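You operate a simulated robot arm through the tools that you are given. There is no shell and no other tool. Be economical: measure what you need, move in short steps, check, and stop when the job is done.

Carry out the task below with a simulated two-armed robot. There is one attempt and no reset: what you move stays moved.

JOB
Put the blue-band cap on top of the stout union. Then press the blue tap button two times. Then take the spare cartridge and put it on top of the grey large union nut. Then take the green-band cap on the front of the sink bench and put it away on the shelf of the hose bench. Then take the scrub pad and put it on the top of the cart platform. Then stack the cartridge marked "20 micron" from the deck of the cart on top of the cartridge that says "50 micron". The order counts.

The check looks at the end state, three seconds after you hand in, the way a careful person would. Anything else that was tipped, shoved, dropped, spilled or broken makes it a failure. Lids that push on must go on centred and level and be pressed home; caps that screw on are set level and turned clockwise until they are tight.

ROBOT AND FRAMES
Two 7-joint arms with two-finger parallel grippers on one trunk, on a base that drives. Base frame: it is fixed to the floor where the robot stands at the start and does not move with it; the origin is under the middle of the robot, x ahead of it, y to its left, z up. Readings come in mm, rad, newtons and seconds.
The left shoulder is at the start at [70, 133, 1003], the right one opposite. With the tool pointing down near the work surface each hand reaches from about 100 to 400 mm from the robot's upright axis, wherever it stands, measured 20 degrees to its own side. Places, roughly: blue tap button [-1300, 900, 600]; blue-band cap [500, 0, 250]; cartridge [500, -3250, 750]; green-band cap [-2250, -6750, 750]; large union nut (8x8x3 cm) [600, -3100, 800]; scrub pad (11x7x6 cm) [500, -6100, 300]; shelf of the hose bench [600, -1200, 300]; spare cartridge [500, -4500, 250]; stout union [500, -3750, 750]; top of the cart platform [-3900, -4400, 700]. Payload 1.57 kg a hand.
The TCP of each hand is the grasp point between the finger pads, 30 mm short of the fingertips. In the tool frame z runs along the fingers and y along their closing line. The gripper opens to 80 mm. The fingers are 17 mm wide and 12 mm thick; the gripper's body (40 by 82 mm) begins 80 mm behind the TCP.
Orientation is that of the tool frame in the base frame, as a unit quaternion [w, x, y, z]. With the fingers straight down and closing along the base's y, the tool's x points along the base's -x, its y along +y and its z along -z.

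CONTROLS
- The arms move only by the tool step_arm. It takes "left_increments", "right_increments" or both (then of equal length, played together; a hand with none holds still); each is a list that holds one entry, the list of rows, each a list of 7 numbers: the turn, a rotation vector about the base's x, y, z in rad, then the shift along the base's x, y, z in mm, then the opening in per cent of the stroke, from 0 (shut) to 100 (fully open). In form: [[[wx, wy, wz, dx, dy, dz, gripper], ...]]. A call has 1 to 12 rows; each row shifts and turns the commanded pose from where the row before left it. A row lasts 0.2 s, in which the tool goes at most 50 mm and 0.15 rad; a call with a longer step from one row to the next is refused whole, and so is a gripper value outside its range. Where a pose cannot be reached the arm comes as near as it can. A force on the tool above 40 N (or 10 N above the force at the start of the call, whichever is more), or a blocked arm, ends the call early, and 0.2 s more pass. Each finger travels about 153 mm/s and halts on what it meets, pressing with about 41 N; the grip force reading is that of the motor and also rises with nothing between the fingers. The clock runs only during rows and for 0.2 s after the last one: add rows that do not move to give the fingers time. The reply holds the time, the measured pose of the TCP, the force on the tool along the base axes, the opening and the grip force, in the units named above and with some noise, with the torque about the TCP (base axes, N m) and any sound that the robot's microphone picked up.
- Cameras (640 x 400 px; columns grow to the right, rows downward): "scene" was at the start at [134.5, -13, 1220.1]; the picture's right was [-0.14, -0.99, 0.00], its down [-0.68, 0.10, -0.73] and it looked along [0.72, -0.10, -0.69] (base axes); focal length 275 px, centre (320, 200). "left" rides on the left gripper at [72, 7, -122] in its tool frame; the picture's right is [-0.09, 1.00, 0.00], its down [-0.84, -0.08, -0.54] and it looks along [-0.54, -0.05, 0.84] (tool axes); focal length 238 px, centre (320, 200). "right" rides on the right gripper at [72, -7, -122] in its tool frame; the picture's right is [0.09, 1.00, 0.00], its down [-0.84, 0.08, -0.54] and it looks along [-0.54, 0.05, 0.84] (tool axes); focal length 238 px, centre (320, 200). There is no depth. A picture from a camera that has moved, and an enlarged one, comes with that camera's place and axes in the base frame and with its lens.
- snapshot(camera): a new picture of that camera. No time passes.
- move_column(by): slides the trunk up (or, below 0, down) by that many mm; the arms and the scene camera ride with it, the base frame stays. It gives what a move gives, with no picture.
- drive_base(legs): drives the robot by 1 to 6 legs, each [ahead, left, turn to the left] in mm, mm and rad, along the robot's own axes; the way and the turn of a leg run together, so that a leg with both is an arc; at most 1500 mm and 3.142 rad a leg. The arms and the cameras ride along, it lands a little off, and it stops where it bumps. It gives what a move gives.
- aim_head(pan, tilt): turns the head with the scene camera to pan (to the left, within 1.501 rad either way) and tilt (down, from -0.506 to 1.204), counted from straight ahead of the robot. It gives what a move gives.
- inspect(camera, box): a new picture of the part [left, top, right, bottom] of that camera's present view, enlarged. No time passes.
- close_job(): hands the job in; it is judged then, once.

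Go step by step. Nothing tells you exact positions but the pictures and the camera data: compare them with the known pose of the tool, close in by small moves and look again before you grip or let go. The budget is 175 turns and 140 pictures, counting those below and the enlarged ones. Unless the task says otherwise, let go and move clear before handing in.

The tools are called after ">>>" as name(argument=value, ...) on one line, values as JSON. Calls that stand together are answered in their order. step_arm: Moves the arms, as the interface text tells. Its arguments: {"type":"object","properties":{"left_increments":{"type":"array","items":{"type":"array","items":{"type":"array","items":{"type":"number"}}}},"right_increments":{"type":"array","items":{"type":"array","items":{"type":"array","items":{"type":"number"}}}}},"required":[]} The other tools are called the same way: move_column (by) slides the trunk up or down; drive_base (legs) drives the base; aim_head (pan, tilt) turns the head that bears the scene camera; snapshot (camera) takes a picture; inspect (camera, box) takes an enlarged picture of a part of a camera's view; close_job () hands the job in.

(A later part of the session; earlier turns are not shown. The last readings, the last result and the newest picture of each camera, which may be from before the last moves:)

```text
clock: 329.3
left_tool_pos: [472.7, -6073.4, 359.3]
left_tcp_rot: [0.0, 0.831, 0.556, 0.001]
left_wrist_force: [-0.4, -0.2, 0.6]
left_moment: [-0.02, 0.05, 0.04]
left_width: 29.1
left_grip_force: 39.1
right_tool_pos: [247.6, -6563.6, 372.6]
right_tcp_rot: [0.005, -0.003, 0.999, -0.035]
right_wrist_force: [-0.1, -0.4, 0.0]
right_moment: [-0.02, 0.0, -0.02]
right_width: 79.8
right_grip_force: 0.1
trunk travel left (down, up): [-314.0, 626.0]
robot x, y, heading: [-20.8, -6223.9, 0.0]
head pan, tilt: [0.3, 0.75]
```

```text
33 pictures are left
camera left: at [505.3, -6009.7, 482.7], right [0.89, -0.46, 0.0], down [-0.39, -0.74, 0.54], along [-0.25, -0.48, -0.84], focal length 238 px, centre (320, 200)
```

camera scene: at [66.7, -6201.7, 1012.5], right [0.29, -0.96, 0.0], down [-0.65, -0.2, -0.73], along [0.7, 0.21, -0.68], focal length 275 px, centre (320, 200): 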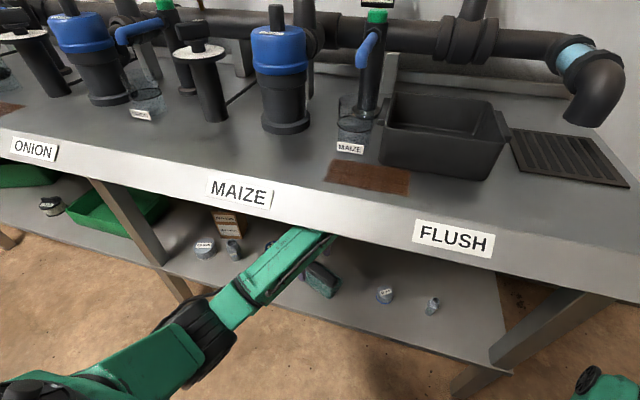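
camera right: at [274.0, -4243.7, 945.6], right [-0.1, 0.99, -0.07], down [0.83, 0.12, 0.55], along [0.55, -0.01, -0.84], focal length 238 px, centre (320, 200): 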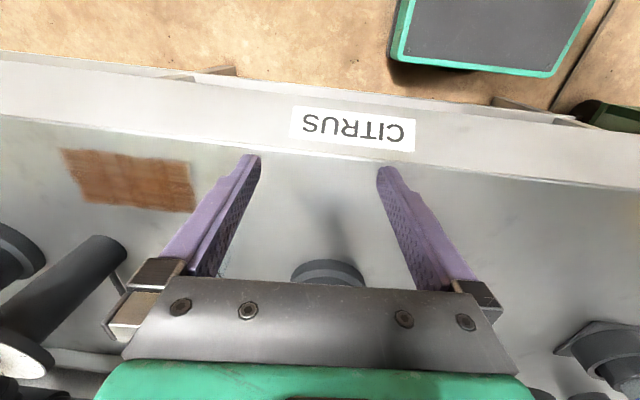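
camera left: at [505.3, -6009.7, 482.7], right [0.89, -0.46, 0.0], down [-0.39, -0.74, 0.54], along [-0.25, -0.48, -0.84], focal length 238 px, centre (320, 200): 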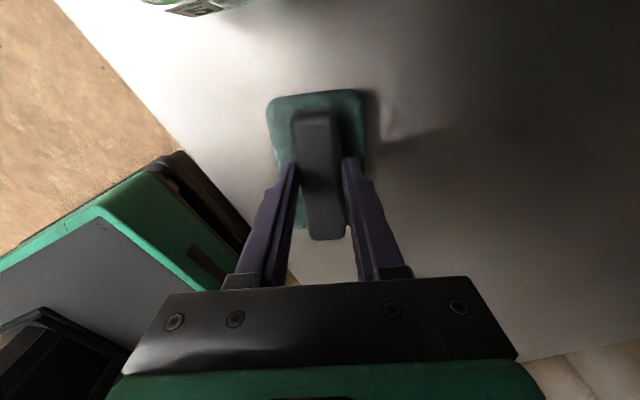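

Gripped at 29 mm. Lifting with the trunk and backing out.

>>> move_column(by=100)

>>> snapshot(camera="left")

>>> drive_base(legs=[[-330, 0, 0]])

>>> move_column(by=400)

```text
clock: 330.6
left_tool_pos: [472.6, -6073.1, 459.4]
left_tcp_rot: [0.0, 0.831, 0.556, 0.002]
left_wrist_force: [-0.1, -0.5, -0.5]
left_moment: [-0.01, 0.01, 0.0]
left_width: 28.9
left_grip_force: 38.8
right_tool_pos: [247.8, -6563.7, 471.2]
right_tcp_rot: [0.005, -0.003, 0.999, -0.035]
right_wrist_force: [-0.1, 0.6, 0.0]
right_moment: [-0.05, -0.01, 0.0]
right_width: 80.0
right_grip_force: 0.1
trunk travel left (down, up): [-414.0, 526.0]
robot x, y, heading: [-23.9, -6224.9, 0.003]
head pan, tilt: [0.3, 0.75]
```

```text
32 pictures are left
camera left: at [505.4, -6009.7, 582.5], right [0.89, -0.47, 0.0], down [-0.39, -0.74, 0.54], along [-0.25, -0.48, -0.84], focal length 238 px, centre (320, 200)
```

left: 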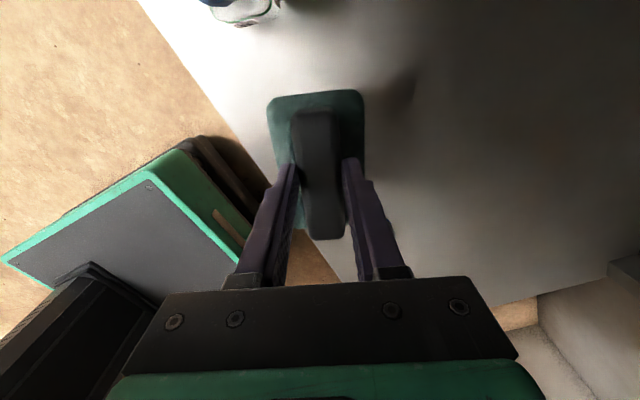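

```text
clock: 332.8
left_tool_pos: [146.4, -6070.4, 460.9]
left_tcp_rot: [0.001, 0.829, 0.56, 0.001]
left_wrist_force: [-0.1, -0.8, -0.4]
left_moment: [0.03, 0.01, 0.01]
left_width: 29.0
left_grip_force: 38.8
right_tool_pos: [-77.3, -6564.0, 471.3]
right_tcp_rot: [0.006, -0.007, 0.999, -0.036]
right_wrist_force: [0.6, -0.5, -0.7]
right_moment: [0.03, -0.01, 0.01]
right_width: 79.8
right_grip_force: 0.1
trunk travel left (down, up): [-414.0, 526.0]
robot x, y, heading: [-345.3, -6223.7, 0.008]
head pan, tilt: [0.3, 0.75]
```

```text
clock: 336.6
left_tool_pos: [145.9, -6069.7, 859.9]
left_tcp_rot: [0.001, 0.829, 0.559, 0.001]
left_wrist_force: [-0.2, 0.6, -1.6]
left_moment: [0.03, -0.03, 0.01]
left_width: 28.9
left_grip_force: 39.0
right_tool_pos: [-76.1, -6563.6, 871.1]
right_tcp_rot: [0.006, -0.007, 0.999, -0.035]
right_wrist_force: [0.2, 0.5, 0.2]
right_moment: [-0.02, -0.02, 0.0]
right_width: 79.9
right_grip_force: 0.1
trunk travel left (down, up): [-814.0, 126.0]
robot x, y, heading: [-342.8, -6220.8, 0.008]
head pan, tilt: [0.3, 0.75]
```

The pad is held. Next the cart platform near [-3900, -4400]: I'll turn to face +y, drive west beyond the island and look.

>>> drive_base(legs=[[-80, 0, 0], [0, 0, 1.563], [420, 0, 0], [0, 1400, 0]])

>>> aim_head(pan=0.7, tilt=0.35)

>>> snapshot(camera="scene")

```text
clock: 350.2
left_tool_pos: [-1960.8, -5301.0, 859.3]
left_tcp_rot: [0.0, 0.196, 0.981, 0.001]
left_wrist_force: [0.3, 0.0, -1.4]
left_moment: [0.0, 0.04, 0.02]
left_width: 28.9
left_grip_force: 38.8
right_tool_pos: [-1469.6, -5528.5, 872.3]
right_tcp_rot: [-0.029, 0.708, -0.705, 0.021]
right_wrist_force: [-0.1, 0.4, 0.9]
right_moment: [0.05, -0.04, 0.03]
right_width: 80.1
right_grip_force: 0.1
trunk travel left (down, up): [-814.0, 126.0]
robot x, y, heading: [-1814.0, -5798.6, 1.572]
head pan, tilt: [0.3, 0.75]
```

```text
clock: 351.1
left_tool_pos: [-1959.0, -5301.5, 859.0]
left_tcp_rot: [-0.001, 0.196, 0.981, 0.001]
left_wrist_force: [-0.9, -0.3, -0.7]
left_moment: [-0.02, -0.01, -0.01]
left_width: 29.2
left_grip_force: 39.4
right_tool_pos: [-1468.9, -5529.4, 871.1]
right_tcp_rot: [-0.028, 0.708, -0.705, 0.021]
right_wrist_force: [0.1, 0.3, 0.4]
right_moment: [0.0, -0.01, 0.01]
right_width: 80.0
right_grip_force: 0.0
trunk travel left (down, up): [-814.0, 126.0]
robot x, y, heading: [-1815.8, -5799.2, 1.569]
head pan, tilt: [0.7, 0.351]
```

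```text
31 pictures are left
camera scene: at [-1869.3, -5675.9, 1493.1], right [0.77, 0.64, 0.0], down [0.22, -0.26, -0.94], along [-0.6, 0.72, -0.34], focal length 275 px, centre (320, 200)
```

scene: 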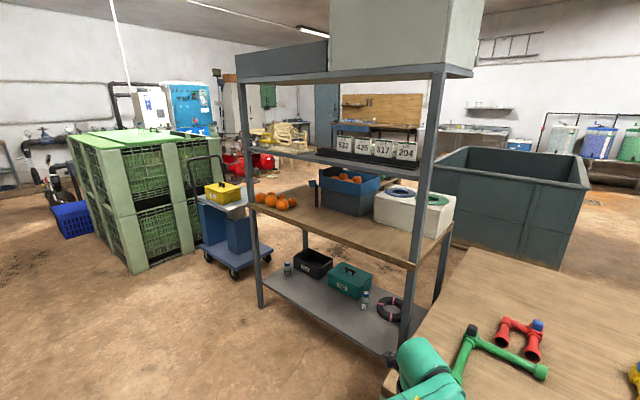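

>>> inspect(camera="scene", box=[160, 140, 320, 290])

```text
2.67 times, centred on (240, 215) of scene
camera zoom: at [-1869.3, -5675.9, 1493.1], right [0.77, 0.64, 0.0], down [0.22, -0.26, -0.94], along [-0.6, 0.72, -0.34], focal length 733 px, centre (533, 160)
```

zoom: 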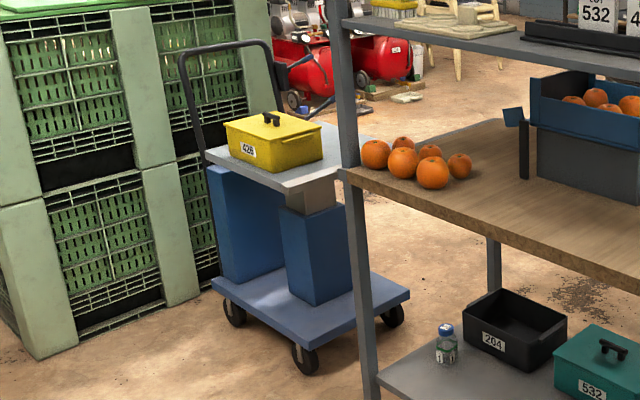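

The cart's grey top platform carries a yellow box, with free space beside it. I'll drive further west to stand in front of it.

>>> drive_base(legs=[[0, 900, 0], [0, 850, 0], [250, 0, 0]])

>>> aim_head(pan=0.15, tilt=0.6)

>>> snapshot(camera="scene")

```text
clock: 361.4
left_tool_pos: [-3737.7, -5049.5, 860.4]
left_tcp_rot: [0.0, 0.194, 0.981, 0.002]
left_wrist_force: [-0.5, -1.3, -0.6]
left_moment: [-0.01, 0.01, -0.01]
left_width: 28.9
left_grip_force: 38.4
right_tool_pos: [-3245.5, -5275.3, 872.6]
right_tcp_rot: [-0.028, 0.709, -0.704, 0.02]
right_wrist_force: [0.6, 0.2, -0.6]
right_moment: [0.0, 0.03, 0.01]
right_width: 80.0
right_grip_force: 0.0
trunk travel left (down, up): [-814.0, 126.0]
robot x, y, heading: [-3586.5, -5543.6, 1.569]
head pan, tilt: [0.7, 0.351]
```

```text
clock: 362.4
left_tool_pos: [-3737.4, -5047.4, 859.8]
left_tcp_rot: [-0.001, 0.194, 0.981, 0.001]
left_wrist_force: [-0.2, 0.5, -1.2]
left_moment: [-0.01, 0.02, 0.01]
left_width: 29.1
left_grip_force: 38.4
right_tool_pos: [-3246.1, -5274.2, 872.2]
right_tcp_rot: [-0.028, 0.709, -0.704, 0.021]
right_wrist_force: [0.3, -0.2, 0.5]
right_moment: [0.02, -0.02, 0.03]
right_width: 80.1
right_grip_force: 0.0
trunk travel left (down, up): [-814.0, 126.0]
robot x, y, heading: [-3588.6, -5541.2, 1.567]
head pan, tilt: [0.15, 0.6]
```

```text
29 pictures are left
camera scene: at [-3598.4, -5407.3, 1470.5], right [0.99, 0.15, 0.0], down [0.09, -0.56, -0.83], along [-0.12, 0.82, -0.56], focal length 275 px, centre (320, 200)
```

scene: 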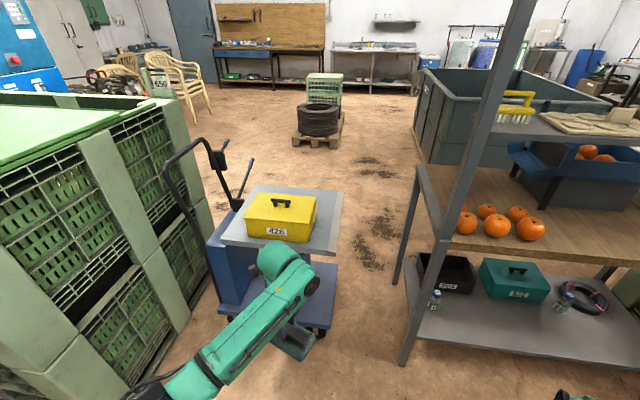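

The platform spans about x -4120…-3660, y -4660…-4175, with the yellow box in the front middle. The free area is behind and right of the box. I'll test how far the arm reaches forward, up high in free air.

>>> step_arm(left_increments=[[[0, 0, 0, 0, 20, 30, 10], [0, 0, 0, 0, 30, 30, 10], [0, 0, 0, 0, 40, 30, 10], [0, 0, 0, 0, 40, 10, 10]]])

>>> inspect(camera="scene", box=[200, 160, 370, 280])

```text
clock: 363.4
left_tool_pos: [-3734.3, -4936.3, 960.9]
left_tcp_rot: [-0.001, 0.195, 0.981, 0.001]
left_wrist_force: [-0.3, -1.3, -0.6]
left_moment: [0.01, 0.0, -0.01]
left_width: 29.0
left_grip_force: 38.7
left hand out of reach, approached as far as the arm can: row 4
right_tool_pos: [-3244.3, -5273.8, 871.3]
right_tcp_rot: [-0.028, 0.709, -0.704, 0.02]
right_wrist_force: [0.5, -0.3, 0.4]
right_moment: [0.01, 0.0, -0.01]
right_width: 80.0
right_grip_force: 0.0
trunk travel left (down, up): [-814.0, 126.0]
robot x, y, heading: [-3587.6, -5543.9, 1.574]
head pan, tilt: [0.15, 0.6]
```

```text
3.33 times, centred on (285, 220) of scene
camera zoom: at [-3596.5, -5406.5, 1470.4], right [0.99, 0.15, 0.0], down [0.08, -0.56, -0.82], along [-0.12, 0.82, -0.57], focal length 916 px, centre (437, 133)
```

zoom: 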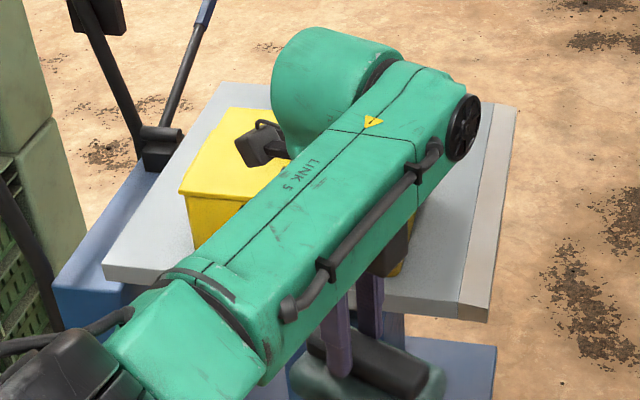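

The arm reaches 607 mm ahead at this height. To keep the right arm off the rack, I'll turn 0.35 to the right and approach in stages, then lower with the trunk.

>>> drive_base(legs=[[0, 0, -0.35], [150, 0, 0], [0, 427, 0], [240, 0, 0]])

>>> step_arm(left_increments=[[[0, 0, 0.13, 0, 0, 0, 10], [0, 0, 0.13, 0, 0, 0, 10], [0, 0, 0.13, 0, 0, 0, 10], [0, 0, 0.13, 0, 0, 0, 10], [0, 0, 0.13, 0, 0, 0, 10], [0, 0, 0.1, 0, 0, 0, 10]]])

>>> aim_head(pan=0.25, tilt=0.75)

>>> snapshot(camera="scene")

>>> snapshot(camera="left")

```text
clock: 369.5
left_tool_pos: [-3807.8, -4406.1, 962.7]
left_tcp_rot: [-0.001, 0.358, 0.934, 0.002]
left_wrist_force: [0.3, 1.2, -1.6]
left_moment: [0.02, -0.02, 0.02]
left_width: 29.1
left_grip_force: 38.9
right_tool_pos: [-3459.2, -4889.5, 873.0]
right_tcp_rot: [0.025, -0.579, 0.815, -0.025]
right_wrist_force: [0.7, -0.7, -0.2]
right_moment: [0.0, -0.03, 0.03]
right_width: 79.8
right_grip_force: 0.1
trunk travel left (down, up): [-814.0, 126.0]
robot x, y, heading: [-3870.6, -5024.3, 1.229]
head pan, tilt: [0.15, 0.6]
```

```text
clock: 370.9
left_tool_pos: [-3808.0, -4405.4, 961.1]
left_tcp_rot: [-0.001, -0.01, 1.0, 0.0]
left_wrist_force: [-0.4, 0.0, -0.7]
left_moment: [0.03, 0.01, -0.01]
left_width: 29.0
left_grip_force: 38.9
right_tool_pos: [-3459.4, -4888.3, 873.2]
right_tcp_rot: [0.024, -0.578, 0.815, -0.026]
right_wrist_force: [0.7, 0.1, -0.3]
right_moment: [-0.02, 0.01, 0.0]
right_width: 79.8
right_grip_force: 0.1
trunk travel left (down, up): [-814.0, 126.0]
robot x, y, heading: [-3873.3, -5027.6, 1.231]
head pan, tilt: [0.15, 0.6]
```

```text
clock: 371.6
left_tool_pos: [-3807.5, -4405.7, 961.8]
left_tcp_rot: [0.0, -0.008, 1.0, 0.001]
left_wrist_force: [0.7, 0.3, -1.0]
left_moment: [0.01, 0.01, 0.01]
left_width: 29.1
left_grip_force: 38.8
right_tool_pos: [-3457.8, -4888.8, 871.8]
right_tcp_rot: [0.024, -0.579, 0.815, -0.025]
right_wrist_force: [-0.8, 0.3, 0.1]
right_moment: [0.02, 0.05, -0.01]
right_width: 80.0
right_grip_force: 0.0
trunk travel left (down, up): [-814.0, 126.0]
robot x, y, heading: [-3874.0, -5024.8, 1.231]
head pan, tilt: [0.25, 0.75]
```

```text
27 pictures are left
camera scene: at [-3845.0, -4898.8, 1457.6], right [1.0, -0.09, 0.0], down [-0.06, -0.68, -0.73], along [0.07, 0.73, -0.68], focal length 275 px, centre (320, 200)
```

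scene: 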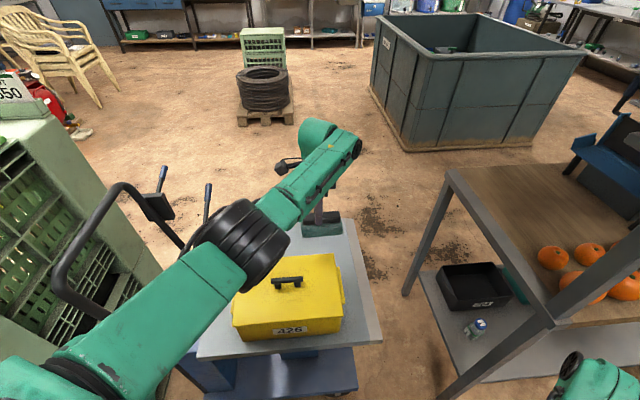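

```text
26 pictures are left
camera left: at [-3880.6, -4401.0, 1084.7], right [0.08, 1.0, 0.0], down [0.84, -0.06, 0.54], along [0.54, -0.04, -0.84], focal length 238 px, centre (320, 200)
```

left: 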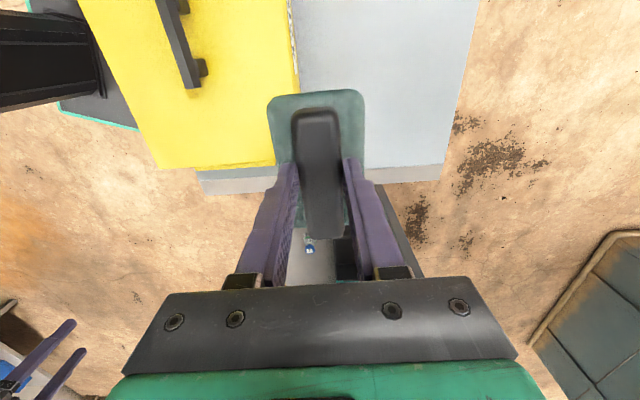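

The view shows the free platform area behind the box (y -4428…-4196, edge x≈-3695). I'll move the pad to about [-3765, -4330] and lower with the trunk.

>>> drive_base(legs=[[85, -14, 0]])

>>> move_column(by=-130)

>>> snapshot(camera="left")

>>> snapshot(camera="scene")

```text
clock: 372.7
left_tool_pos: [-3768.5, -4332.4, 962.5]
left_tcp_rot: [-0.001, -0.009, 1.0, 0.002]
left_wrist_force: [0.5, 0.3, -1.1]
left_moment: [-0.02, -0.02, 0.0]
left_width: 29.0
left_grip_force: 38.5
right_tool_pos: [-3419.3, -4814.1, 871.8]
right_tcp_rot: [0.025, -0.58, 0.814, -0.025]
right_wrist_force: [-0.3, -0.4, 0.1]
right_moment: [0.0, -0.01, 0.0]
right_width: 80.3
right_grip_force: 0.1
trunk travel left (down, up): [-814.0, 126.0]
robot x, y, heading: [-3829.4, -4952.6, 1.231]
head pan, tilt: [0.25, 0.75]
```

```text
clock: 374.3
left_tool_pos: [-3767.5, -4331.0, 831.7]
left_tcp_rot: [-0.002, -0.01, 1.0, 0.001]
left_wrist_force: [0.4, 0.2, -0.2]
left_moment: [0.03, 0.04, 0.0]
left_width: 28.8
left_grip_force: 38.7
right_tool_pos: [-3418.5, -4813.3, 742.2]
right_tcp_rot: [0.025, -0.58, 0.814, -0.025]
right_wrist_force: [0.1, -0.8, -0.3]
right_moment: [0.01, -0.01, -0.02]
right_width: 80.2
right_grip_force: 0.0
trunk travel left (down, up): [-684.0, 256.0]
robot x, y, heading: [-3832.9, -4954.9, 1.233]
head pan, tilt: [0.25, 0.75]
```

```text
25 pictures are left
camera left: at [-3840.4, -4326.2, 954.9], right [0.07, 1.0, 0.0], down [0.84, -0.06, 0.54], along [0.54, -0.04, -0.84], focal length 238 px, centre (320, 200)
```

left: 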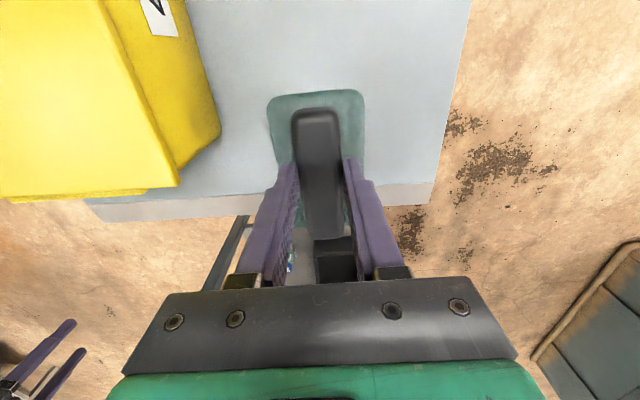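

```text
24 pictures are left
camera scene: at [-3804.0, -4823.9, 1327.6], right [1.0, -0.09, 0.0], down [-0.06, -0.68, -0.73], along [0.07, 0.73, -0.68], focal length 275 px, centre (320, 200)
```

scene: 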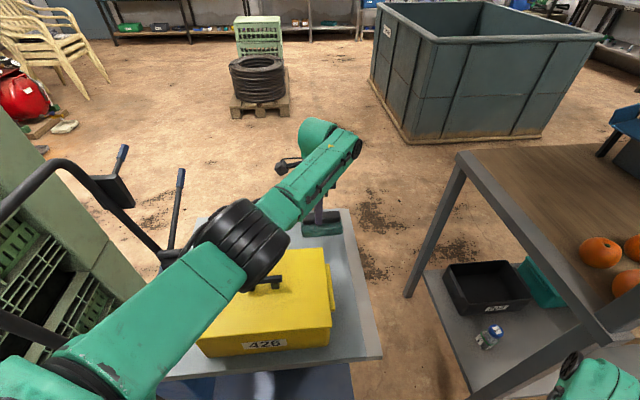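

The pad is over the free area, clear of the box. I'll lower it to near contact, then in small steps.

>>> move_column(by=-30)

>>> step_arm(left_increments=[[[0, 0, 0, 0, 0, -4, 10], [0, 0, 0, 0, 0, -4, 10], [0, 0, 0, 0, 0, -4, 10]]])

>>> snapshot(camera="left")

```text
clock: 375.0
left_tool_pos: [-3768.0, -4331.7, 802.2]
left_tcp_rot: [0.0, -0.009, 1.0, 0.001]
left_wrist_force: [0.5, -0.1, -0.4]
left_moment: [-0.01, 0.01, 0.0]
left_width: 29.4
left_grip_force: 38.5
right_tool_pos: [-3418.8, -4812.9, 711.5]
right_tcp_rot: [0.024, -0.579, 0.814, -0.026]
right_wrist_force: [0.4, -0.3, 0.0]
right_moment: [0.0, -0.03, -0.03]
right_width: 80.3
right_grip_force: 0.0
trunk travel left (down, up): [-654.0, 286.0]
robot x, y, heading: [-3831.3, -4948.8, 1.233]
head pan, tilt: [0.25, 0.75]
```

```text
clock: 375.8
left_tool_pos: [-3767.9, -4330.7, 788.8]
left_tcp_rot: [-0.002, -0.009, 1.0, 0.001]
left_wrist_force: [0.7, 0.0, -0.3]
left_moment: [0.01, -0.01, -0.02]
left_width: 29.2
left_grip_force: 39.1
right_tool_pos: [-3418.6, -4813.0, 711.1]
right_tcp_rot: [0.024, -0.579, 0.814, -0.025]
right_wrist_force: [0.4, 0.1, -0.2]
right_moment: [0.0, -0.01, 0.0]
right_width: 79.9
right_grip_force: 0.1
trunk travel left (down, up): [-654.0, 286.0]
robot x, y, heading: [-3824.7, -4950.8, 1.235]
head pan, tilt: [0.25, 0.75]
```

```text
23 pictures are left
camera left: at [-3840.3, -4325.5, 912.4], right [0.07, 1.0, 0.0], down [0.84, -0.06, 0.54], along [0.54, -0.04, -0.84], focal length 238 px, centre (320, 200)
```

left: 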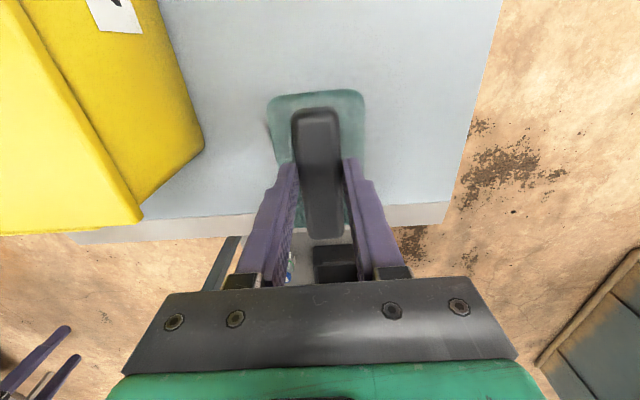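

>>> step_arm(left_increments=[[[0, 0, 0, 0, 0, -4, 10], [0, 0, 0, 0, 0, -4, 10], [0, 0, 0, 0, 0, -3, 10], [0, 0, 0, 0, 0, -3, 10]]])

```text
clock: 376.8
left_tool_pos: [-3768.4, -4330.5, 776.5]
left_tcp_rot: [-0.001, -0.009, 1.0, 0.001]
left_wrist_force: [-0.3, -0.7, -1.1]
left_moment: [-0.03, 0.01, 0.02]
left_width: 28.9
left_grip_force: 38.6
right_tool_pos: [-3419.1, -4813.9, 711.4]
right_tcp_rot: [0.024, -0.58, 0.814, -0.026]
right_wrist_force: [0.3, 0.0, 0.6]
right_moment: [-0.01, 0.04, 0.03]
right_width: 79.9
right_grip_force: 0.0
trunk travel left (down, up): [-654.0, 286.0]
robot x, y, heading: [-3832.4, -4950.5, 1.234]
head pan, tilt: [0.25, 0.75]
```

>>> step_arm(left_increments=[[[0, 0, 0, 0, 0, -3, 10], [0, 0, 0, 0, 0, -3, 10], [0, 0, 0, 0, 0, -3, 10]]])

>>> snapshot(camera="left")

```text
clock: 377.6
left_tool_pos: [-3767.9, -4331.8, 769.7]
left_tcp_rot: [-0.002, -0.01, 1.0, 0.005]
left_wrist_force: [-0.1, 4.9, 17.4]
left_moment: [-0.29, -0.04, -0.01]
left_width: 29.1
left_grip_force: 38.6
right_tool_pos: [-3419.8, -4813.1, 712.7]
right_tcp_rot: [0.024, -0.58, 0.814, -0.025]
right_wrist_force: [0.5, -0.6, -0.7]
right_moment: [0.01, -0.01, -0.03]
right_width: 80.0
right_grip_force: 0.0
trunk travel left (down, up): [-654.0, 286.0]
robot x, y, heading: [-3831.5, -4952.9, 1.228]
head pan, tilt: [0.25, 0.75]
```

```text
22 pictures are left
camera left: at [-3840.8, -4327.6, 893.1], right [0.07, 1.0, 0.01], down [0.84, -0.07, 0.54], along [0.54, -0.03, -0.84], focal length 238 px, centre (320, 200)
```

left: 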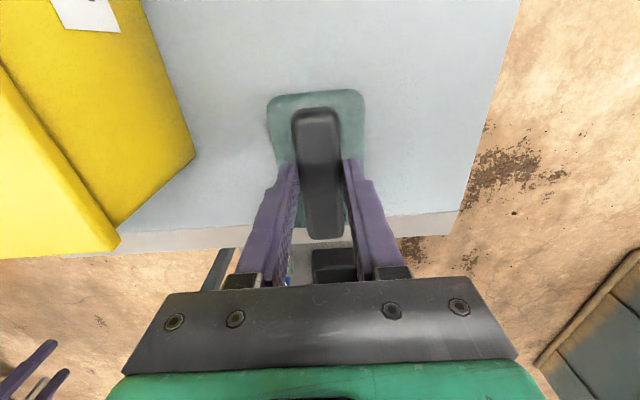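

Contact felt. I'll release and lift straight up.

>>> step_arm(left_increments=[[[0, 0, 0, 0, 0, 3, 10], [0, 0, 0, 0, 0, 0, 60], [0, 0, 0, 0, 0, 0, 60], [0, 0, 0, 0, 0, 15, 60], [0, 0, 0, 0, 0, 25, 60], [0, 0, 0, 0, 0, 30, 60]]])

>>> move_column(by=160)

>>> snapshot(camera="left")

```text
clock: 379.0
left_tool_pos: [-3767.5, -4331.2, 840.5]
left_tcp_rot: [-0.002, -0.009, 1.0, 0.002]
left_wrist_force: [-0.3, -1.1, 0.5]
left_moment: [0.03, 0.0, 0.03]
left_width: 48.2
left_grip_force: 0.0
right_tool_pos: [-3418.1, -4812.9, 712.2]
right_tcp_rot: [0.024, -0.579, 0.814, -0.025]
right_wrist_force: [0.2, 0.2, -0.2]
right_moment: [-0.02, 0.01, 0.02]
right_width: 80.0
right_grip_force: 0.1
trunk travel left (down, up): [-654.0, 286.0]
robot x, y, heading: [-3830.1, -4953.5, 1.239]
head pan, tilt: [0.25, 0.75]
```

```text
clock: 380.9
left_tool_pos: [-3767.6, -4330.8, 999.7]
left_tcp_rot: [-0.001, -0.01, 1.0, 0.001]
left_wrist_force: [0.1, 0.5, -0.1]
left_moment: [0.02, 0.01, 0.0]
left_width: 48.3
left_grip_force: 0.0
right_tool_pos: [-3418.7, -4812.6, 870.7]
right_tcp_rot: [0.025, -0.579, 0.814, -0.026]
right_wrist_force: [-0.5, 0.2, -0.6]
right_moment: [0.0, 0.01, 0.0]
right_width: 80.1
right_grip_force: 0.1
trunk travel left (down, up): [-814.0, 126.0]
robot x, y, heading: [-3831.8, -4951.5, 1.233]
head pan, tilt: [0.25, 0.75]
```

```text
21 pictures are left
camera left: at [-3840.5, -4326.0, 1122.7], right [0.07, 1.0, 0.0], down [0.84, -0.06, 0.54], along [0.54, -0.04, -0.84], focal length 238 px, centre (320, 200)
```

left: 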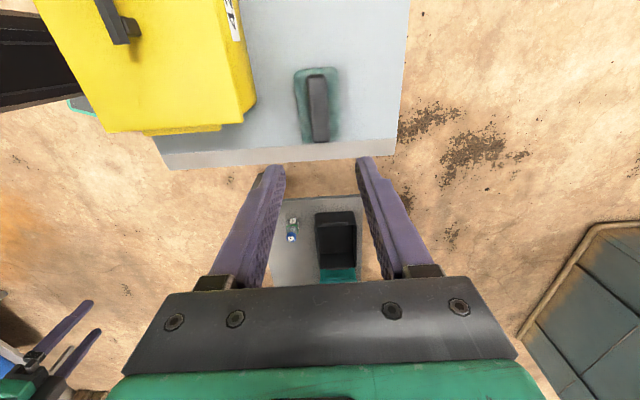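

The pad rests on the platform. Last comes the cartridge stack on the other cart; I'll back off, turn to face +x and drive round the island.

>>> drive_base(legs=[[-330, 0, 0], [0, 0, -1.233], [0, -450, 0]])

>>> drive_base(legs=[[1200, 0, 0], [1200, 0, 0], [1050, 0, 0]])

```text
clock: 388.5
left_tool_pos: [-3342.4, -5594.9, 999.4]
left_tcp_rot: [0.0, 0.58, 0.815, 0.001]
left_wrist_force: [0.2, -0.3, -0.9]
left_moment: [-0.01, 0.02, -0.04]
left_width: 47.9
left_grip_force: 0.2
right_tool_pos: [-3691.6, -6074.6, 871.3]
right_tcp_rot: [0.005, 0.009, 0.999, -0.036]
right_wrist_force: [-0.5, 0.8, -0.1]
right_moment: [-0.02, 0.04, -0.01]
right_width: 79.9
right_grip_force: 0.0
trunk travel left (down, up): [-814.0, 126.0]
robot x, y, heading: [-3954.8, -5728.7, -0.026]
head pan, tilt: [0.25, 0.75]
```

```text
clock: 405.4
left_tool_pos: [136.3, -5782.2, 1000.3]
left_tcp_rot: [-0.001, 0.598, 0.801, 0.001]
left_wrist_force: [-0.2, -0.6, -0.5]
left_moment: [-0.01, -0.04, -0.01]
left_width: 47.9
left_grip_force: 0.1
right_tool_pos: [-235.5, -6246.8, 872.3]
right_tcp_rot: [0.004, 0.032, 0.999, -0.036]
right_wrist_force: [0.2, -0.6, 0.3]
right_moment: [-0.02, -0.01, 0.03]
right_width: 79.9
right_grip_force: 0.0
trunk travel left (down, up): [-814.0, 126.0]
robot x, y, heading: [-481.8, -5888.5, -0.074]
head pan, tilt: [0.25, 0.75]
```

>>> drive_base(legs=[[0, 0, 0.074], [0, 1330, 0], [0, 1310, 0]])

>>> step_arm(left_increments=[[[0, 0, 0.135, -10, 0, 0, 100], [0, 0, 0.135, -10, 0, 0, 100], [0, 0, 0.135, -10, 0, 0, 100], [0, 0, 0.135, -10, 0, 0, 100], [0, 0, 0.135, -10, 0, 0, 100], [0, 0, 0.135, -10, 0, 0, 100], [0, 0, 0.135, -10, 0, 0, 100], [0, 0, 0.135, 0, 0, 0, 100], [0, 0, 0.135, 0, 0, 0, 100]]])

>>> aim_head(pan=0.1, tilt=0.6)

>>> snapshot(camera="scene")

```text
clock: 418.8
left_tool_pos: [145.3, -3094.7, 999.3]
left_tcp_rot: [-0.001, 0.58, 0.814, 0.001]
left_wrist_force: [0.3, 0.1, 0.1]
left_moment: [-0.03, 0.02, -0.01]
left_width: 48.2
left_grip_force: 0.1
right_tool_pos: [-203.2, -3576.3, 871.0]
right_tcp_rot: [0.005, 0.009, 0.999, -0.035]
right_wrist_force: [1.2, -0.2, 0.2]
right_moment: [0.0, 0.02, 0.01]
right_width: 79.9
right_grip_force: 0.0
trunk travel left (down, up): [-814.0, 126.0]
robot x, y, heading: [-469.2, -3225.8, -0.023]
head pan, tilt: [0.25, 0.75]
```

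```text
clock: 420.8
left_tool_pos: [75.3, -3093.4, 999.4]
left_tcp_rot: [-0.002, 0.01, 1.0, 0.001]
left_wrist_force: [0.0, 0.0, -0.1]
left_moment: [0.04, 0.01, -0.02]
left_width: 79.9
left_grip_force: 0.2
right_tool_pos: [-204.4, -3575.1, 871.9]
right_tcp_rot: [0.004, 0.009, 0.999, -0.036]
right_wrist_force: [0.7, -0.6, 0.5]
right_moment: [-0.01, 0.02, -0.03]
right_width: 79.5
right_grip_force: 0.0
trunk travel left (down, up): [-814.0, 126.0]
robot x, y, heading: [-465.6, -3230.9, -0.023]
head pan, tilt: [0.25, 0.75]
```

```text
clock: 421.5
left_tool_pos: [76.8, -3093.3, 999.9]
left_tcp_rot: [-0.001, 0.012, 1.0, 0.001]
left_wrist_force: [0.1, 0.4, -0.3]
left_moment: [-0.01, -0.01, 0.01]
left_width: 80.1
left_grip_force: 0.0
right_tool_pos: [-204.1, -3575.7, 873.3]
right_tcp_rot: [0.005, 0.008, 0.999, -0.035]
right_wrist_force: [-0.2, -0.2, 0.1]
right_moment: [0.0, 0.0, 0.0]
right_width: 80.3
right_grip_force: 0.1
trunk travel left (down, up): [-814.0, 126.0]
robot x, y, heading: [-463.7, -3226.9, -0.025]
head pan, tilt: [0.099, 0.6]
```

```text
20 pictures are left
camera scene: at [-323.7, -3222.5, 1470.4], right [0.08, -1.0, 0.0], down [-0.56, -0.04, -0.82], along [0.82, 0.06, -0.57], focal length 275 px, centre (320, 200)
```

scene: 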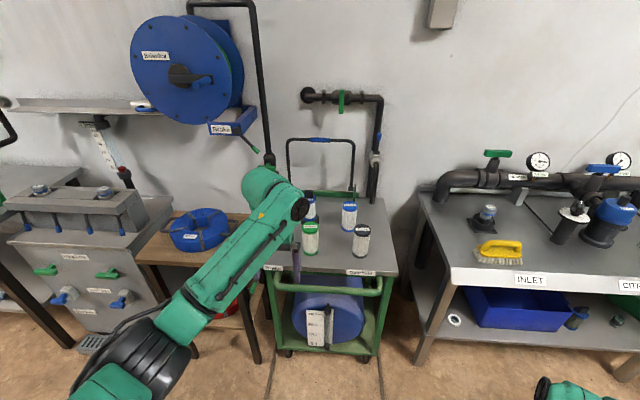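

All is in order on the cart. I'll bring the vertical hand above the green-topped cartridge at about [405, -3134].

>>> drive_base(legs=[[0, 0, 0.024], [0, -52, 0], [300, 0, 0]])

>>> move_column(by=-60)

>>> snapshot(camera="left")

```text
clock: 424.4
left_tool_pos: [373.8, -3136.8, 999.5]
left_tcp_rot: [0.0, 0.0, 1.0, 0.001]
left_wrist_force: [0.2, -1.3, -0.2]
left_moment: [0.03, 0.0, -0.04]
left_width: 80.0
left_grip_force: 0.0
right_tool_pos: [103.9, -3623.2, 872.3]
right_tcp_rot: [0.006, -0.001, 0.999, -0.035]
right_wrist_force: [-0.8, 0.5, 0.1]
right_moment: [0.01, 0.0, 0.01]
right_width: 80.0
right_grip_force: 0.0
trunk travel left (down, up): [-814.0, 126.0]
robot x, y, heading: [-164.0, -3279.8, -0.002]
head pan, tilt: [0.099, 0.6]
```

```text
clock: 425.4
left_tool_pos: [375.1, -3136.8, 940.4]
left_tcp_rot: [-0.002, 0.001, 1.0, 0.0]
left_wrist_force: [0.3, -1.1, -0.6]
left_moment: [0.01, -0.03, 0.02]
left_width: 80.1
left_grip_force: 0.1
right_tool_pos: [103.8, -3623.6, 812.6]
right_tcp_rot: [0.005, -0.002, 0.999, -0.034]
right_wrist_force: [1.2, -0.4, 0.5]
right_moment: [-0.02, 0.0, 0.0]
right_width: 80.0
right_grip_force: 0.0
trunk travel left (down, up): [-754.0, 186.0]
robot x, y, heading: [-165.7, -3279.7, -0.005]
head pan, tilt: [0.099, 0.6]
```

```text
19 pictures are left
camera left: at [302.3, -3130.2, 1063.3], right [0.09, 1.0, 0.0], down [0.84, -0.08, 0.54], along [0.54, -0.05, -0.84], focal length 238 px, centre (320, 200)
```

left: 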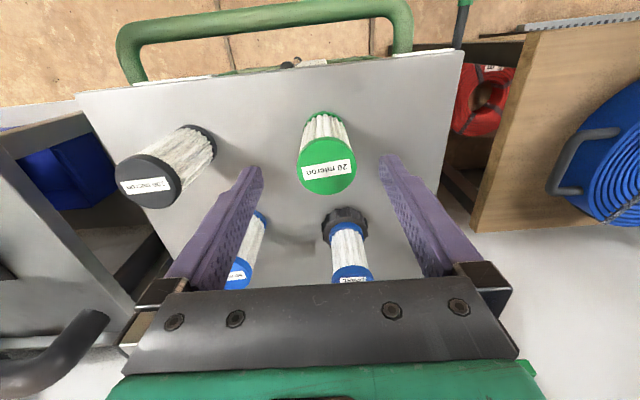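

The label reads "20 micron"; the top is at about [399, -3132.5, 855], 56 mm wide. I'll centre over it and lower partway.

>>> step_arm(left_increments=[[[0, 0, 0, 24, 4, 0, 100]]])

>>> move_column(by=-45)

>>> snapshot(camera="left")

```text
clock: 425.9
left_tool_pos: [400.7, -3133.4, 939.8]
left_tcp_rot: [-0.002, 0.002, 1.0, 0.002]
left_wrist_force: [0.6, -0.1, 0.5]
left_moment: [-0.03, 0.0, 0.03]
left_width: 79.8
left_grip_force: 0.1
right_tool_pos: [106.3, -3623.8, 812.2]
right_tcp_rot: [0.005, -0.002, 0.999, -0.035]
right_wrist_force: [0.6, 0.7, 0.1]
right_moment: [0.05, 0.03, 0.02]
right_width: 79.9
right_grip_force: 0.1
trunk travel left (down, up): [-754.0, 186.0]
robot x, y, heading: [-163.8, -3284.2, -0.003]
head pan, tilt: [0.099, 0.6]
```

```text
clock: 426.7
left_tool_pos: [398.8, -3132.4, 894.8]
left_tcp_rot: [-0.001, 0.001, 1.0, 0.001]
left_wrist_force: [-0.3, -1.0, 0.1]
left_moment: [0.06, 0.03, 0.01]
left_width: 80.2
left_grip_force: 0.1
right_tool_pos: [105.1, -3624.0, 767.4]
right_tcp_rot: [0.005, -0.002, 0.999, -0.034]
right_wrist_force: [-0.1, -0.5, 0.2]
right_moment: [0.01, 0.0, -0.02]
right_width: 79.9
right_grip_force: 0.1
trunk travel left (down, up): [-709.0, 231.0]
robot x, y, heading: [-162.0, -3282.0, -0.003]
head pan, tilt: [0.099, 0.6]
```

```text
18 pictures are left
camera left: at [326.4, -3127.0, 1018.8], right [0.09, 1.0, 0.0], down [0.84, -0.08, 0.54], along [0.54, -0.05, -0.84], focal length 238 px, centre (320, 200)
```

left: 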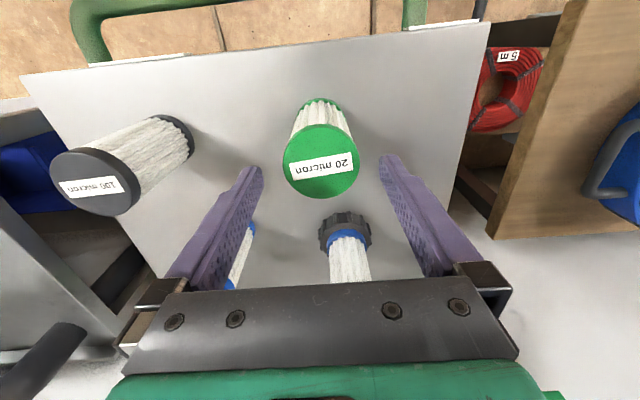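

Well centred. I'll lower the rest and close on the cap.

>>> step_arm(left_increments=[[[0, 0, 0, -2, 0, -5, 100]]])

>>> move_column(by=-42)

>>> step_arm(left_increments=[[[0, 0, 0, 0, 0, 0, 80], [0, 0, 0, 0, 0, 0, 50], [0, 0, 0, 0, 0, 0, 50]]])

>>> snapshot(camera="left")

```text
clock: 427.1
left_tool_pos: [397.1, -3133.1, 890.8]
left_tcp_rot: [-0.001, 0.0, 1.0, 0.001]
left_wrist_force: [0.1, 0.4, 0.0]
left_moment: [0.0, -0.02, 0.0]
left_width: 80.4
left_grip_force: 0.1
right_tool_pos: [106.2, -3623.3, 767.2]
right_tcp_rot: [0.005, -0.001, 0.999, -0.035]
right_wrist_force: [0.2, 0.4, 0.3]
right_moment: [0.01, 0.0, 0.02]
right_width: 79.8
right_grip_force: 0.0
trunk travel left (down, up): [-709.0, 231.0]
robot x, y, heading: [-162.7, -3279.8, -0.009]
head pan, tilt: [0.099, 0.6]
```

```text
clock: 428.0
left_tool_pos: [396.9, -3132.8, 848.5]
left_tcp_rot: [-0.001, 0.001, 1.0, 0.0]
left_wrist_force: [-0.4, 0.0, 0.2]
left_moment: [-0.01, 0.01, 0.02]
left_width: 79.9
left_grip_force: 0.1
right_tool_pos: [105.3, -3624.0, 725.2]
right_tcp_rot: [0.005, -0.001, 0.999, -0.035]
right_wrist_force: [0.5, 0.3, 0.0]
right_moment: [-0.03, 0.01, -0.06]
right_width: 80.0
right_grip_force: 0.0
trunk travel left (down, up): [-667.0, 273.0]
robot x, y, heading: [-165.9, -3282.9, -0.008]
head pan, tilt: [0.099, 0.6]
```

```text
clock: 428.8
left_tool_pos: [397.1, -3133.3, 848.7]
left_tcp_rot: [-0.001, 0.002, 1.0, 0.001]
left_wrist_force: [0.1, 0.0, 0.5]
left_moment: [-0.01, -0.04, 0.02]
left_width: 58.3
left_grip_force: 41.2
right_tool_pos: [105.7, -3623.6, 724.6]
right_tcp_rot: [0.005, -0.002, 0.999, -0.035]
right_wrist_force: [0.5, -0.1, 0.4]
right_moment: [-0.02, -0.04, 0.02]
right_width: 79.9
right_grip_force: 0.0
trunk travel left (down, up): [-667.0, 273.0]
robot x, y, heading: [-162.6, -3277.7, -0.003]
head pan, tilt: [0.099, 0.6]
```

```text
17 pictures are left
camera left: at [324.3, -3126.7, 971.6], right [0.09, 1.0, 0.0], down [0.84, -0.08, 0.54], along [0.54, -0.05, -0.84], focal length 238 px, centre (320, 200)
```

left: 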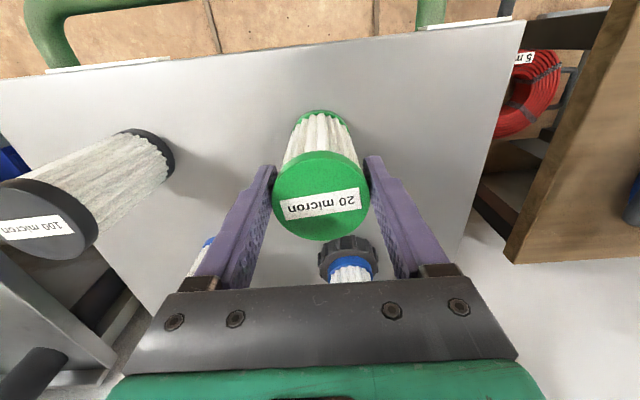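

The 20 micron cartridge is gripped at 58 mm. I'll lift it well clear and move toward the blue 50 micron one.

>>> move_column(by=175)

>>> drive_base(legs=[[0, -135, 0], [120, 0, 0]])

>>> snapshot(camera="left")

>>> snapshot(camera="scene")

```text
clock: 430.7
left_tool_pos: [397.0, -3133.1, 1022.5]
left_tcp_rot: [-0.002, 0.002, 1.0, 0.001]
left_wrist_force: [0.7, -0.3, -1.4]
left_moment: [-0.03, 0.04, 0.0]
left_width: 58.1
left_grip_force: 41.2
right_tool_pos: [105.9, -3623.5, 899.0]
right_tcp_rot: [0.005, -0.001, 0.999, -0.035]
right_wrist_force: [-0.3, -0.9, 0.7]
right_moment: [-0.02, 0.0, 0.01]
right_width: 79.9
right_grip_force: 0.0
trunk travel left (down, up): [-842.0, 98.0]
robot x, y, heading: [-164.2, -3281.8, -0.002]
head pan, tilt: [0.099, 0.6]
```

```text
clock: 432.9
left_tool_pos: [513.1, -3268.2, 1023.5]
left_tcp_rot: [-0.001, 0.002, 1.0, 0.002]
left_wrist_force: [0.2, -0.1, -1.2]
left_moment: [0.03, 0.01, -0.01]
left_width: 58.4
left_grip_force: 40.5
right_tool_pos: [221.6, -3759.5, 899.9]
right_tcp_rot: [0.007, -0.001, 0.999, -0.034]
right_wrist_force: [0.0, -0.1, 0.4]
right_moment: [0.0, -0.02, -0.01]
right_width: 80.2
right_grip_force: 0.1
trunk travel left (down, up): [-842.0, 98.0]
robot x, y, heading: [-45.4, -3418.8, -0.002]
head pan, tilt: [0.099, 0.6]
```

```text
16 pictures are left
camera left: at [440.5, -3262.0, 1147.4], right [0.09, 1.0, 0.0], down [0.84, -0.08, 0.54], along [0.54, -0.05, -0.84], focal length 238 px, centre (320, 200)
```

left: 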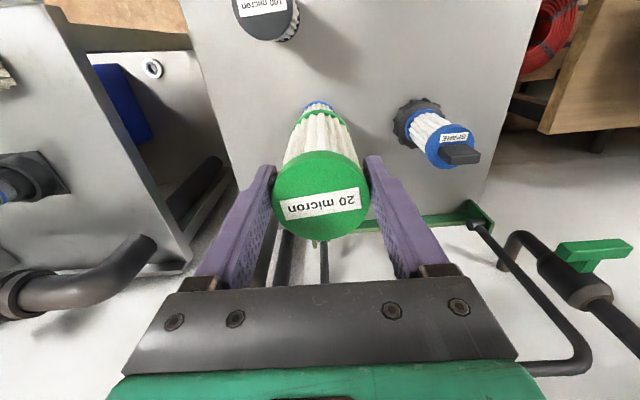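

```text
15 pictures are left
camera scene: at [93.8, -3408.7, 1498.6], right [0.1, -1.0, 0.0], down [-0.56, -0.05, -0.83], along [0.82, 0.08, -0.56], focal length 275 px, centre (320, 200)
```

scene: 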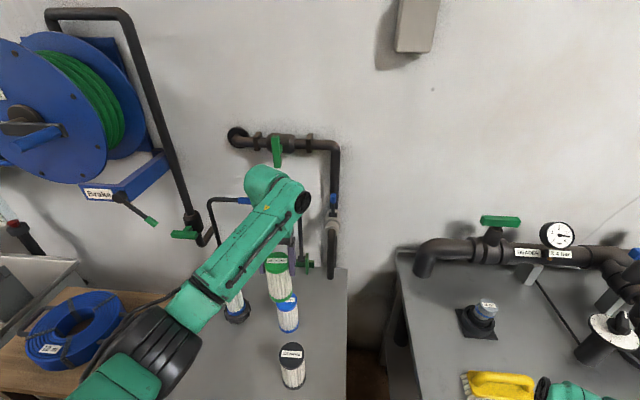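

>>> inspect(camera="scene", box=[220, 230, 340, 350])

>>> inspect(camera="left", box=[260, 70, 390, 180])

```text
3.33 times, centred on (280, 290) of scene
camera zoom: at [93.8, -3408.7, 1498.6], right [0.1, -1.0, 0.0], down [-0.56, -0.05, -0.83], along [0.82, 0.08, -0.56], focal length 916 px, centre (453, -100)
```

zoom: 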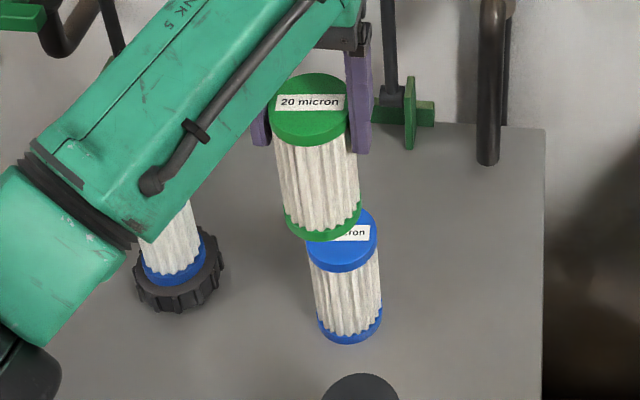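

```text
3.64 times, centred on (325, 125) of left
camera zoom: at [440.5, -3262.0, 1147.4], right [0.09, 1.0, 0.0], down [0.84, -0.08, 0.54], along [0.54, -0.05, -0.84], focal length 867 px, centre (302, 473)
```

zoom: 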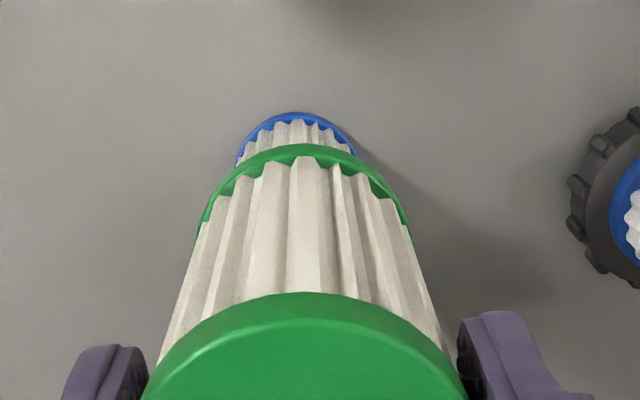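

The blue one's centre is about [548, -3271] and the held cartridge's about [518, -3266.5]. I'll shift with the arm, lower to just above it, and check.

>>> step_arm(left_increments=[[[0, 0, 0, 15, -2, 0, 50], [0, 0, 0, 15, -2.5, 0, 50]]])

>>> move_column(by=-40)

>>> inspect(camera="left", box=[260, 70, 390, 180])

>>> inspect(camera="scene", box=[220, 210, 340, 330])

```text
clock: 433.5
left_tool_pos: [544.6, -3274.5, 1023.5]
left_tcp_rot: [-0.001, 0.002, 1.0, 0.001]
left_wrist_force: [-0.2, 0.1, -0.8]
left_moment: [0.04, 0.03, -0.01]
left_width: 58.2
left_grip_force: 41.2
right_tool_pos: [222.4, -3757.6, 899.2]
right_tcp_rot: [0.006, -0.002, 0.999, -0.035]
right_wrist_force: [0.2, 0.1, 0.3]
right_moment: [0.02, -0.05, -0.02]
right_width: 79.9
right_grip_force: 0.0
trunk travel left (down, up): [-842.0, 98.0]
robot x, y, heading: [-43.6, -3416.4, -0.003]
head pan, tilt: [0.099, 0.6]
```

```text
clock: 434.3
left_tool_pos: [545.8, -3273.8, 984.3]
left_tcp_rot: [-0.001, 0.002, 1.0, 0.001]
left_wrist_force: [-0.3, 0.3, -0.9]
left_moment: [0.0, 0.02, 0.01]
left_width: 58.2
left_grip_force: 40.7
right_tool_pos: [222.1, -3758.8, 860.2]
right_tcp_rot: [0.005, -0.001, 0.999, -0.035]
right_wrist_force: [-0.4, -0.2, -0.2]
right_moment: [0.02, -0.02, 0.0]
right_width: 79.8
right_grip_force: 0.1
trunk travel left (down, up): [-802.0, 138.0]
robot x, y, heading: [-44.0, -3415.6, -0.005]
head pan, tilt: [0.099, 0.6]
```

```text
3.64 times, centred on (325, 125) of left
camera zoom: at [472.2, -3267.0, 1107.0], right [0.1, 1.0, 0.0], down [0.84, -0.08, 0.54], along [0.54, -0.05, -0.84], focal length 867 px, centre (302, 473)
```

zoom: 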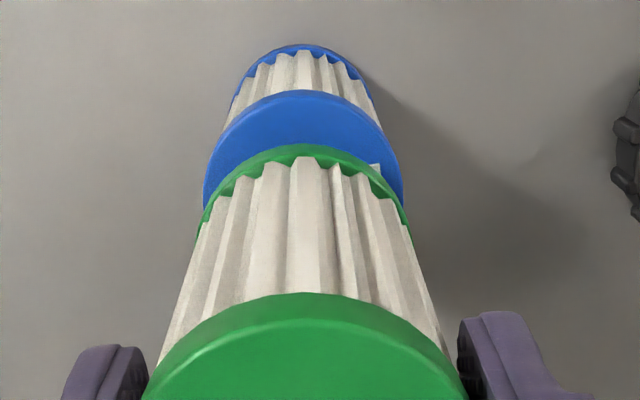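

```text
3.33 times, centred on (280, 270) of scene
camera zoom: at [95.7, -3407.7, 1458.4], right [0.1, -1.0, 0.0], down [-0.56, -0.05, -0.82], along [0.82, 0.08, -0.57], focal length 916 px, centre (453, -33)
```

zoom: 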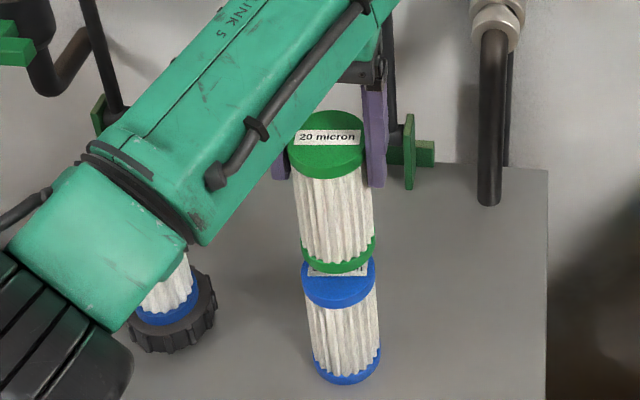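

Now both rims are visible: the held one is about 9 mm too far in x. I'll correct, lower 14 mm and check again.

>>> step_arm(left_increments=[[[0, 0, 0, -9, 0.5, 0, 50], [0, 0, 0, 0, 0, -7, 50], [0, 0, 0, 0, 0, -7, 50]]])

>>> inspect(camera="left", box=[260, 70, 390, 180])

>>> inspect(camera="scene", box=[240, 240, 340, 330])

```text
clock: 435.1
left_tool_pos: [537.0, -3271.3, 969.0]
left_tcp_rot: [-0.002, 0.001, 1.0, 0.001]
left_wrist_force: [-1.0, -0.1, -0.9]
left_moment: [0.01, -0.01, 0.0]
left_width: 58.2
left_grip_force: 41.6
right_tool_pos: [223.4, -3759.3, 859.8]
right_tcp_rot: [0.005, -0.001, 0.999, -0.034]
right_wrist_force: [-0.2, -0.8, -0.2]
right_moment: [-0.02, -0.01, 0.0]
right_width: 79.8
right_grip_force: 0.1
trunk travel left (down, up): [-802.0, 138.0]
robot x, y, heading: [-44.0, -3417.3, -0.007]
head pan, tilt: [0.099, 0.6]
```

```text
3.64 times, centred on (325, 125) of left
camera zoom: at [464.2, -3265.9, 1093.0], right [0.09, 1.0, 0.0], down [0.84, -0.08, 0.54], along [0.54, -0.05, -0.84], focal length 867 px, centre (302, 473)
```

zoom: 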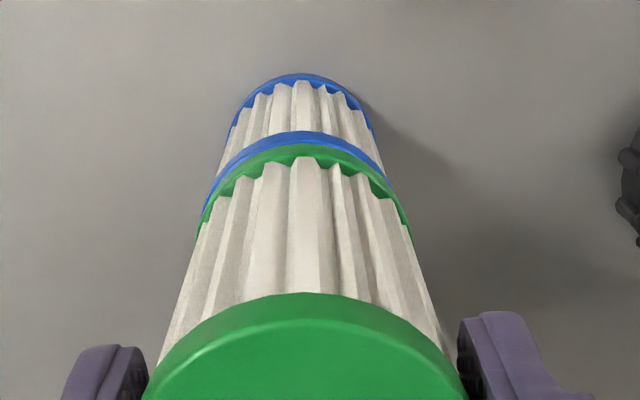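

```text
4.44 times, centred on (290, 285) of scene
camera zoom: at [96.4, -3408.1, 1458.4], right [0.1, -1.0, 0.0], down [-0.56, -0.05, -0.82], along [0.82, 0.08, -0.57], focal length 1221 px, centre (453, -178)
```

zoom: 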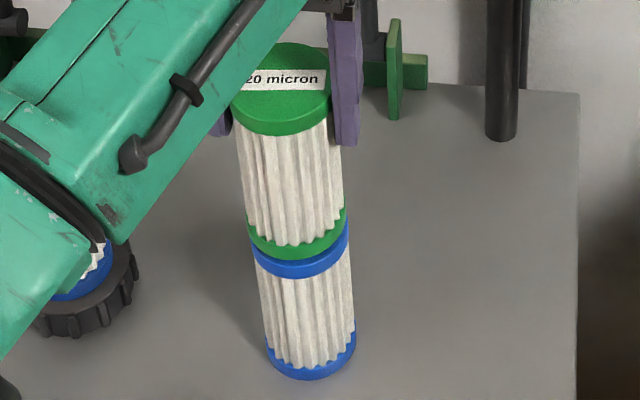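

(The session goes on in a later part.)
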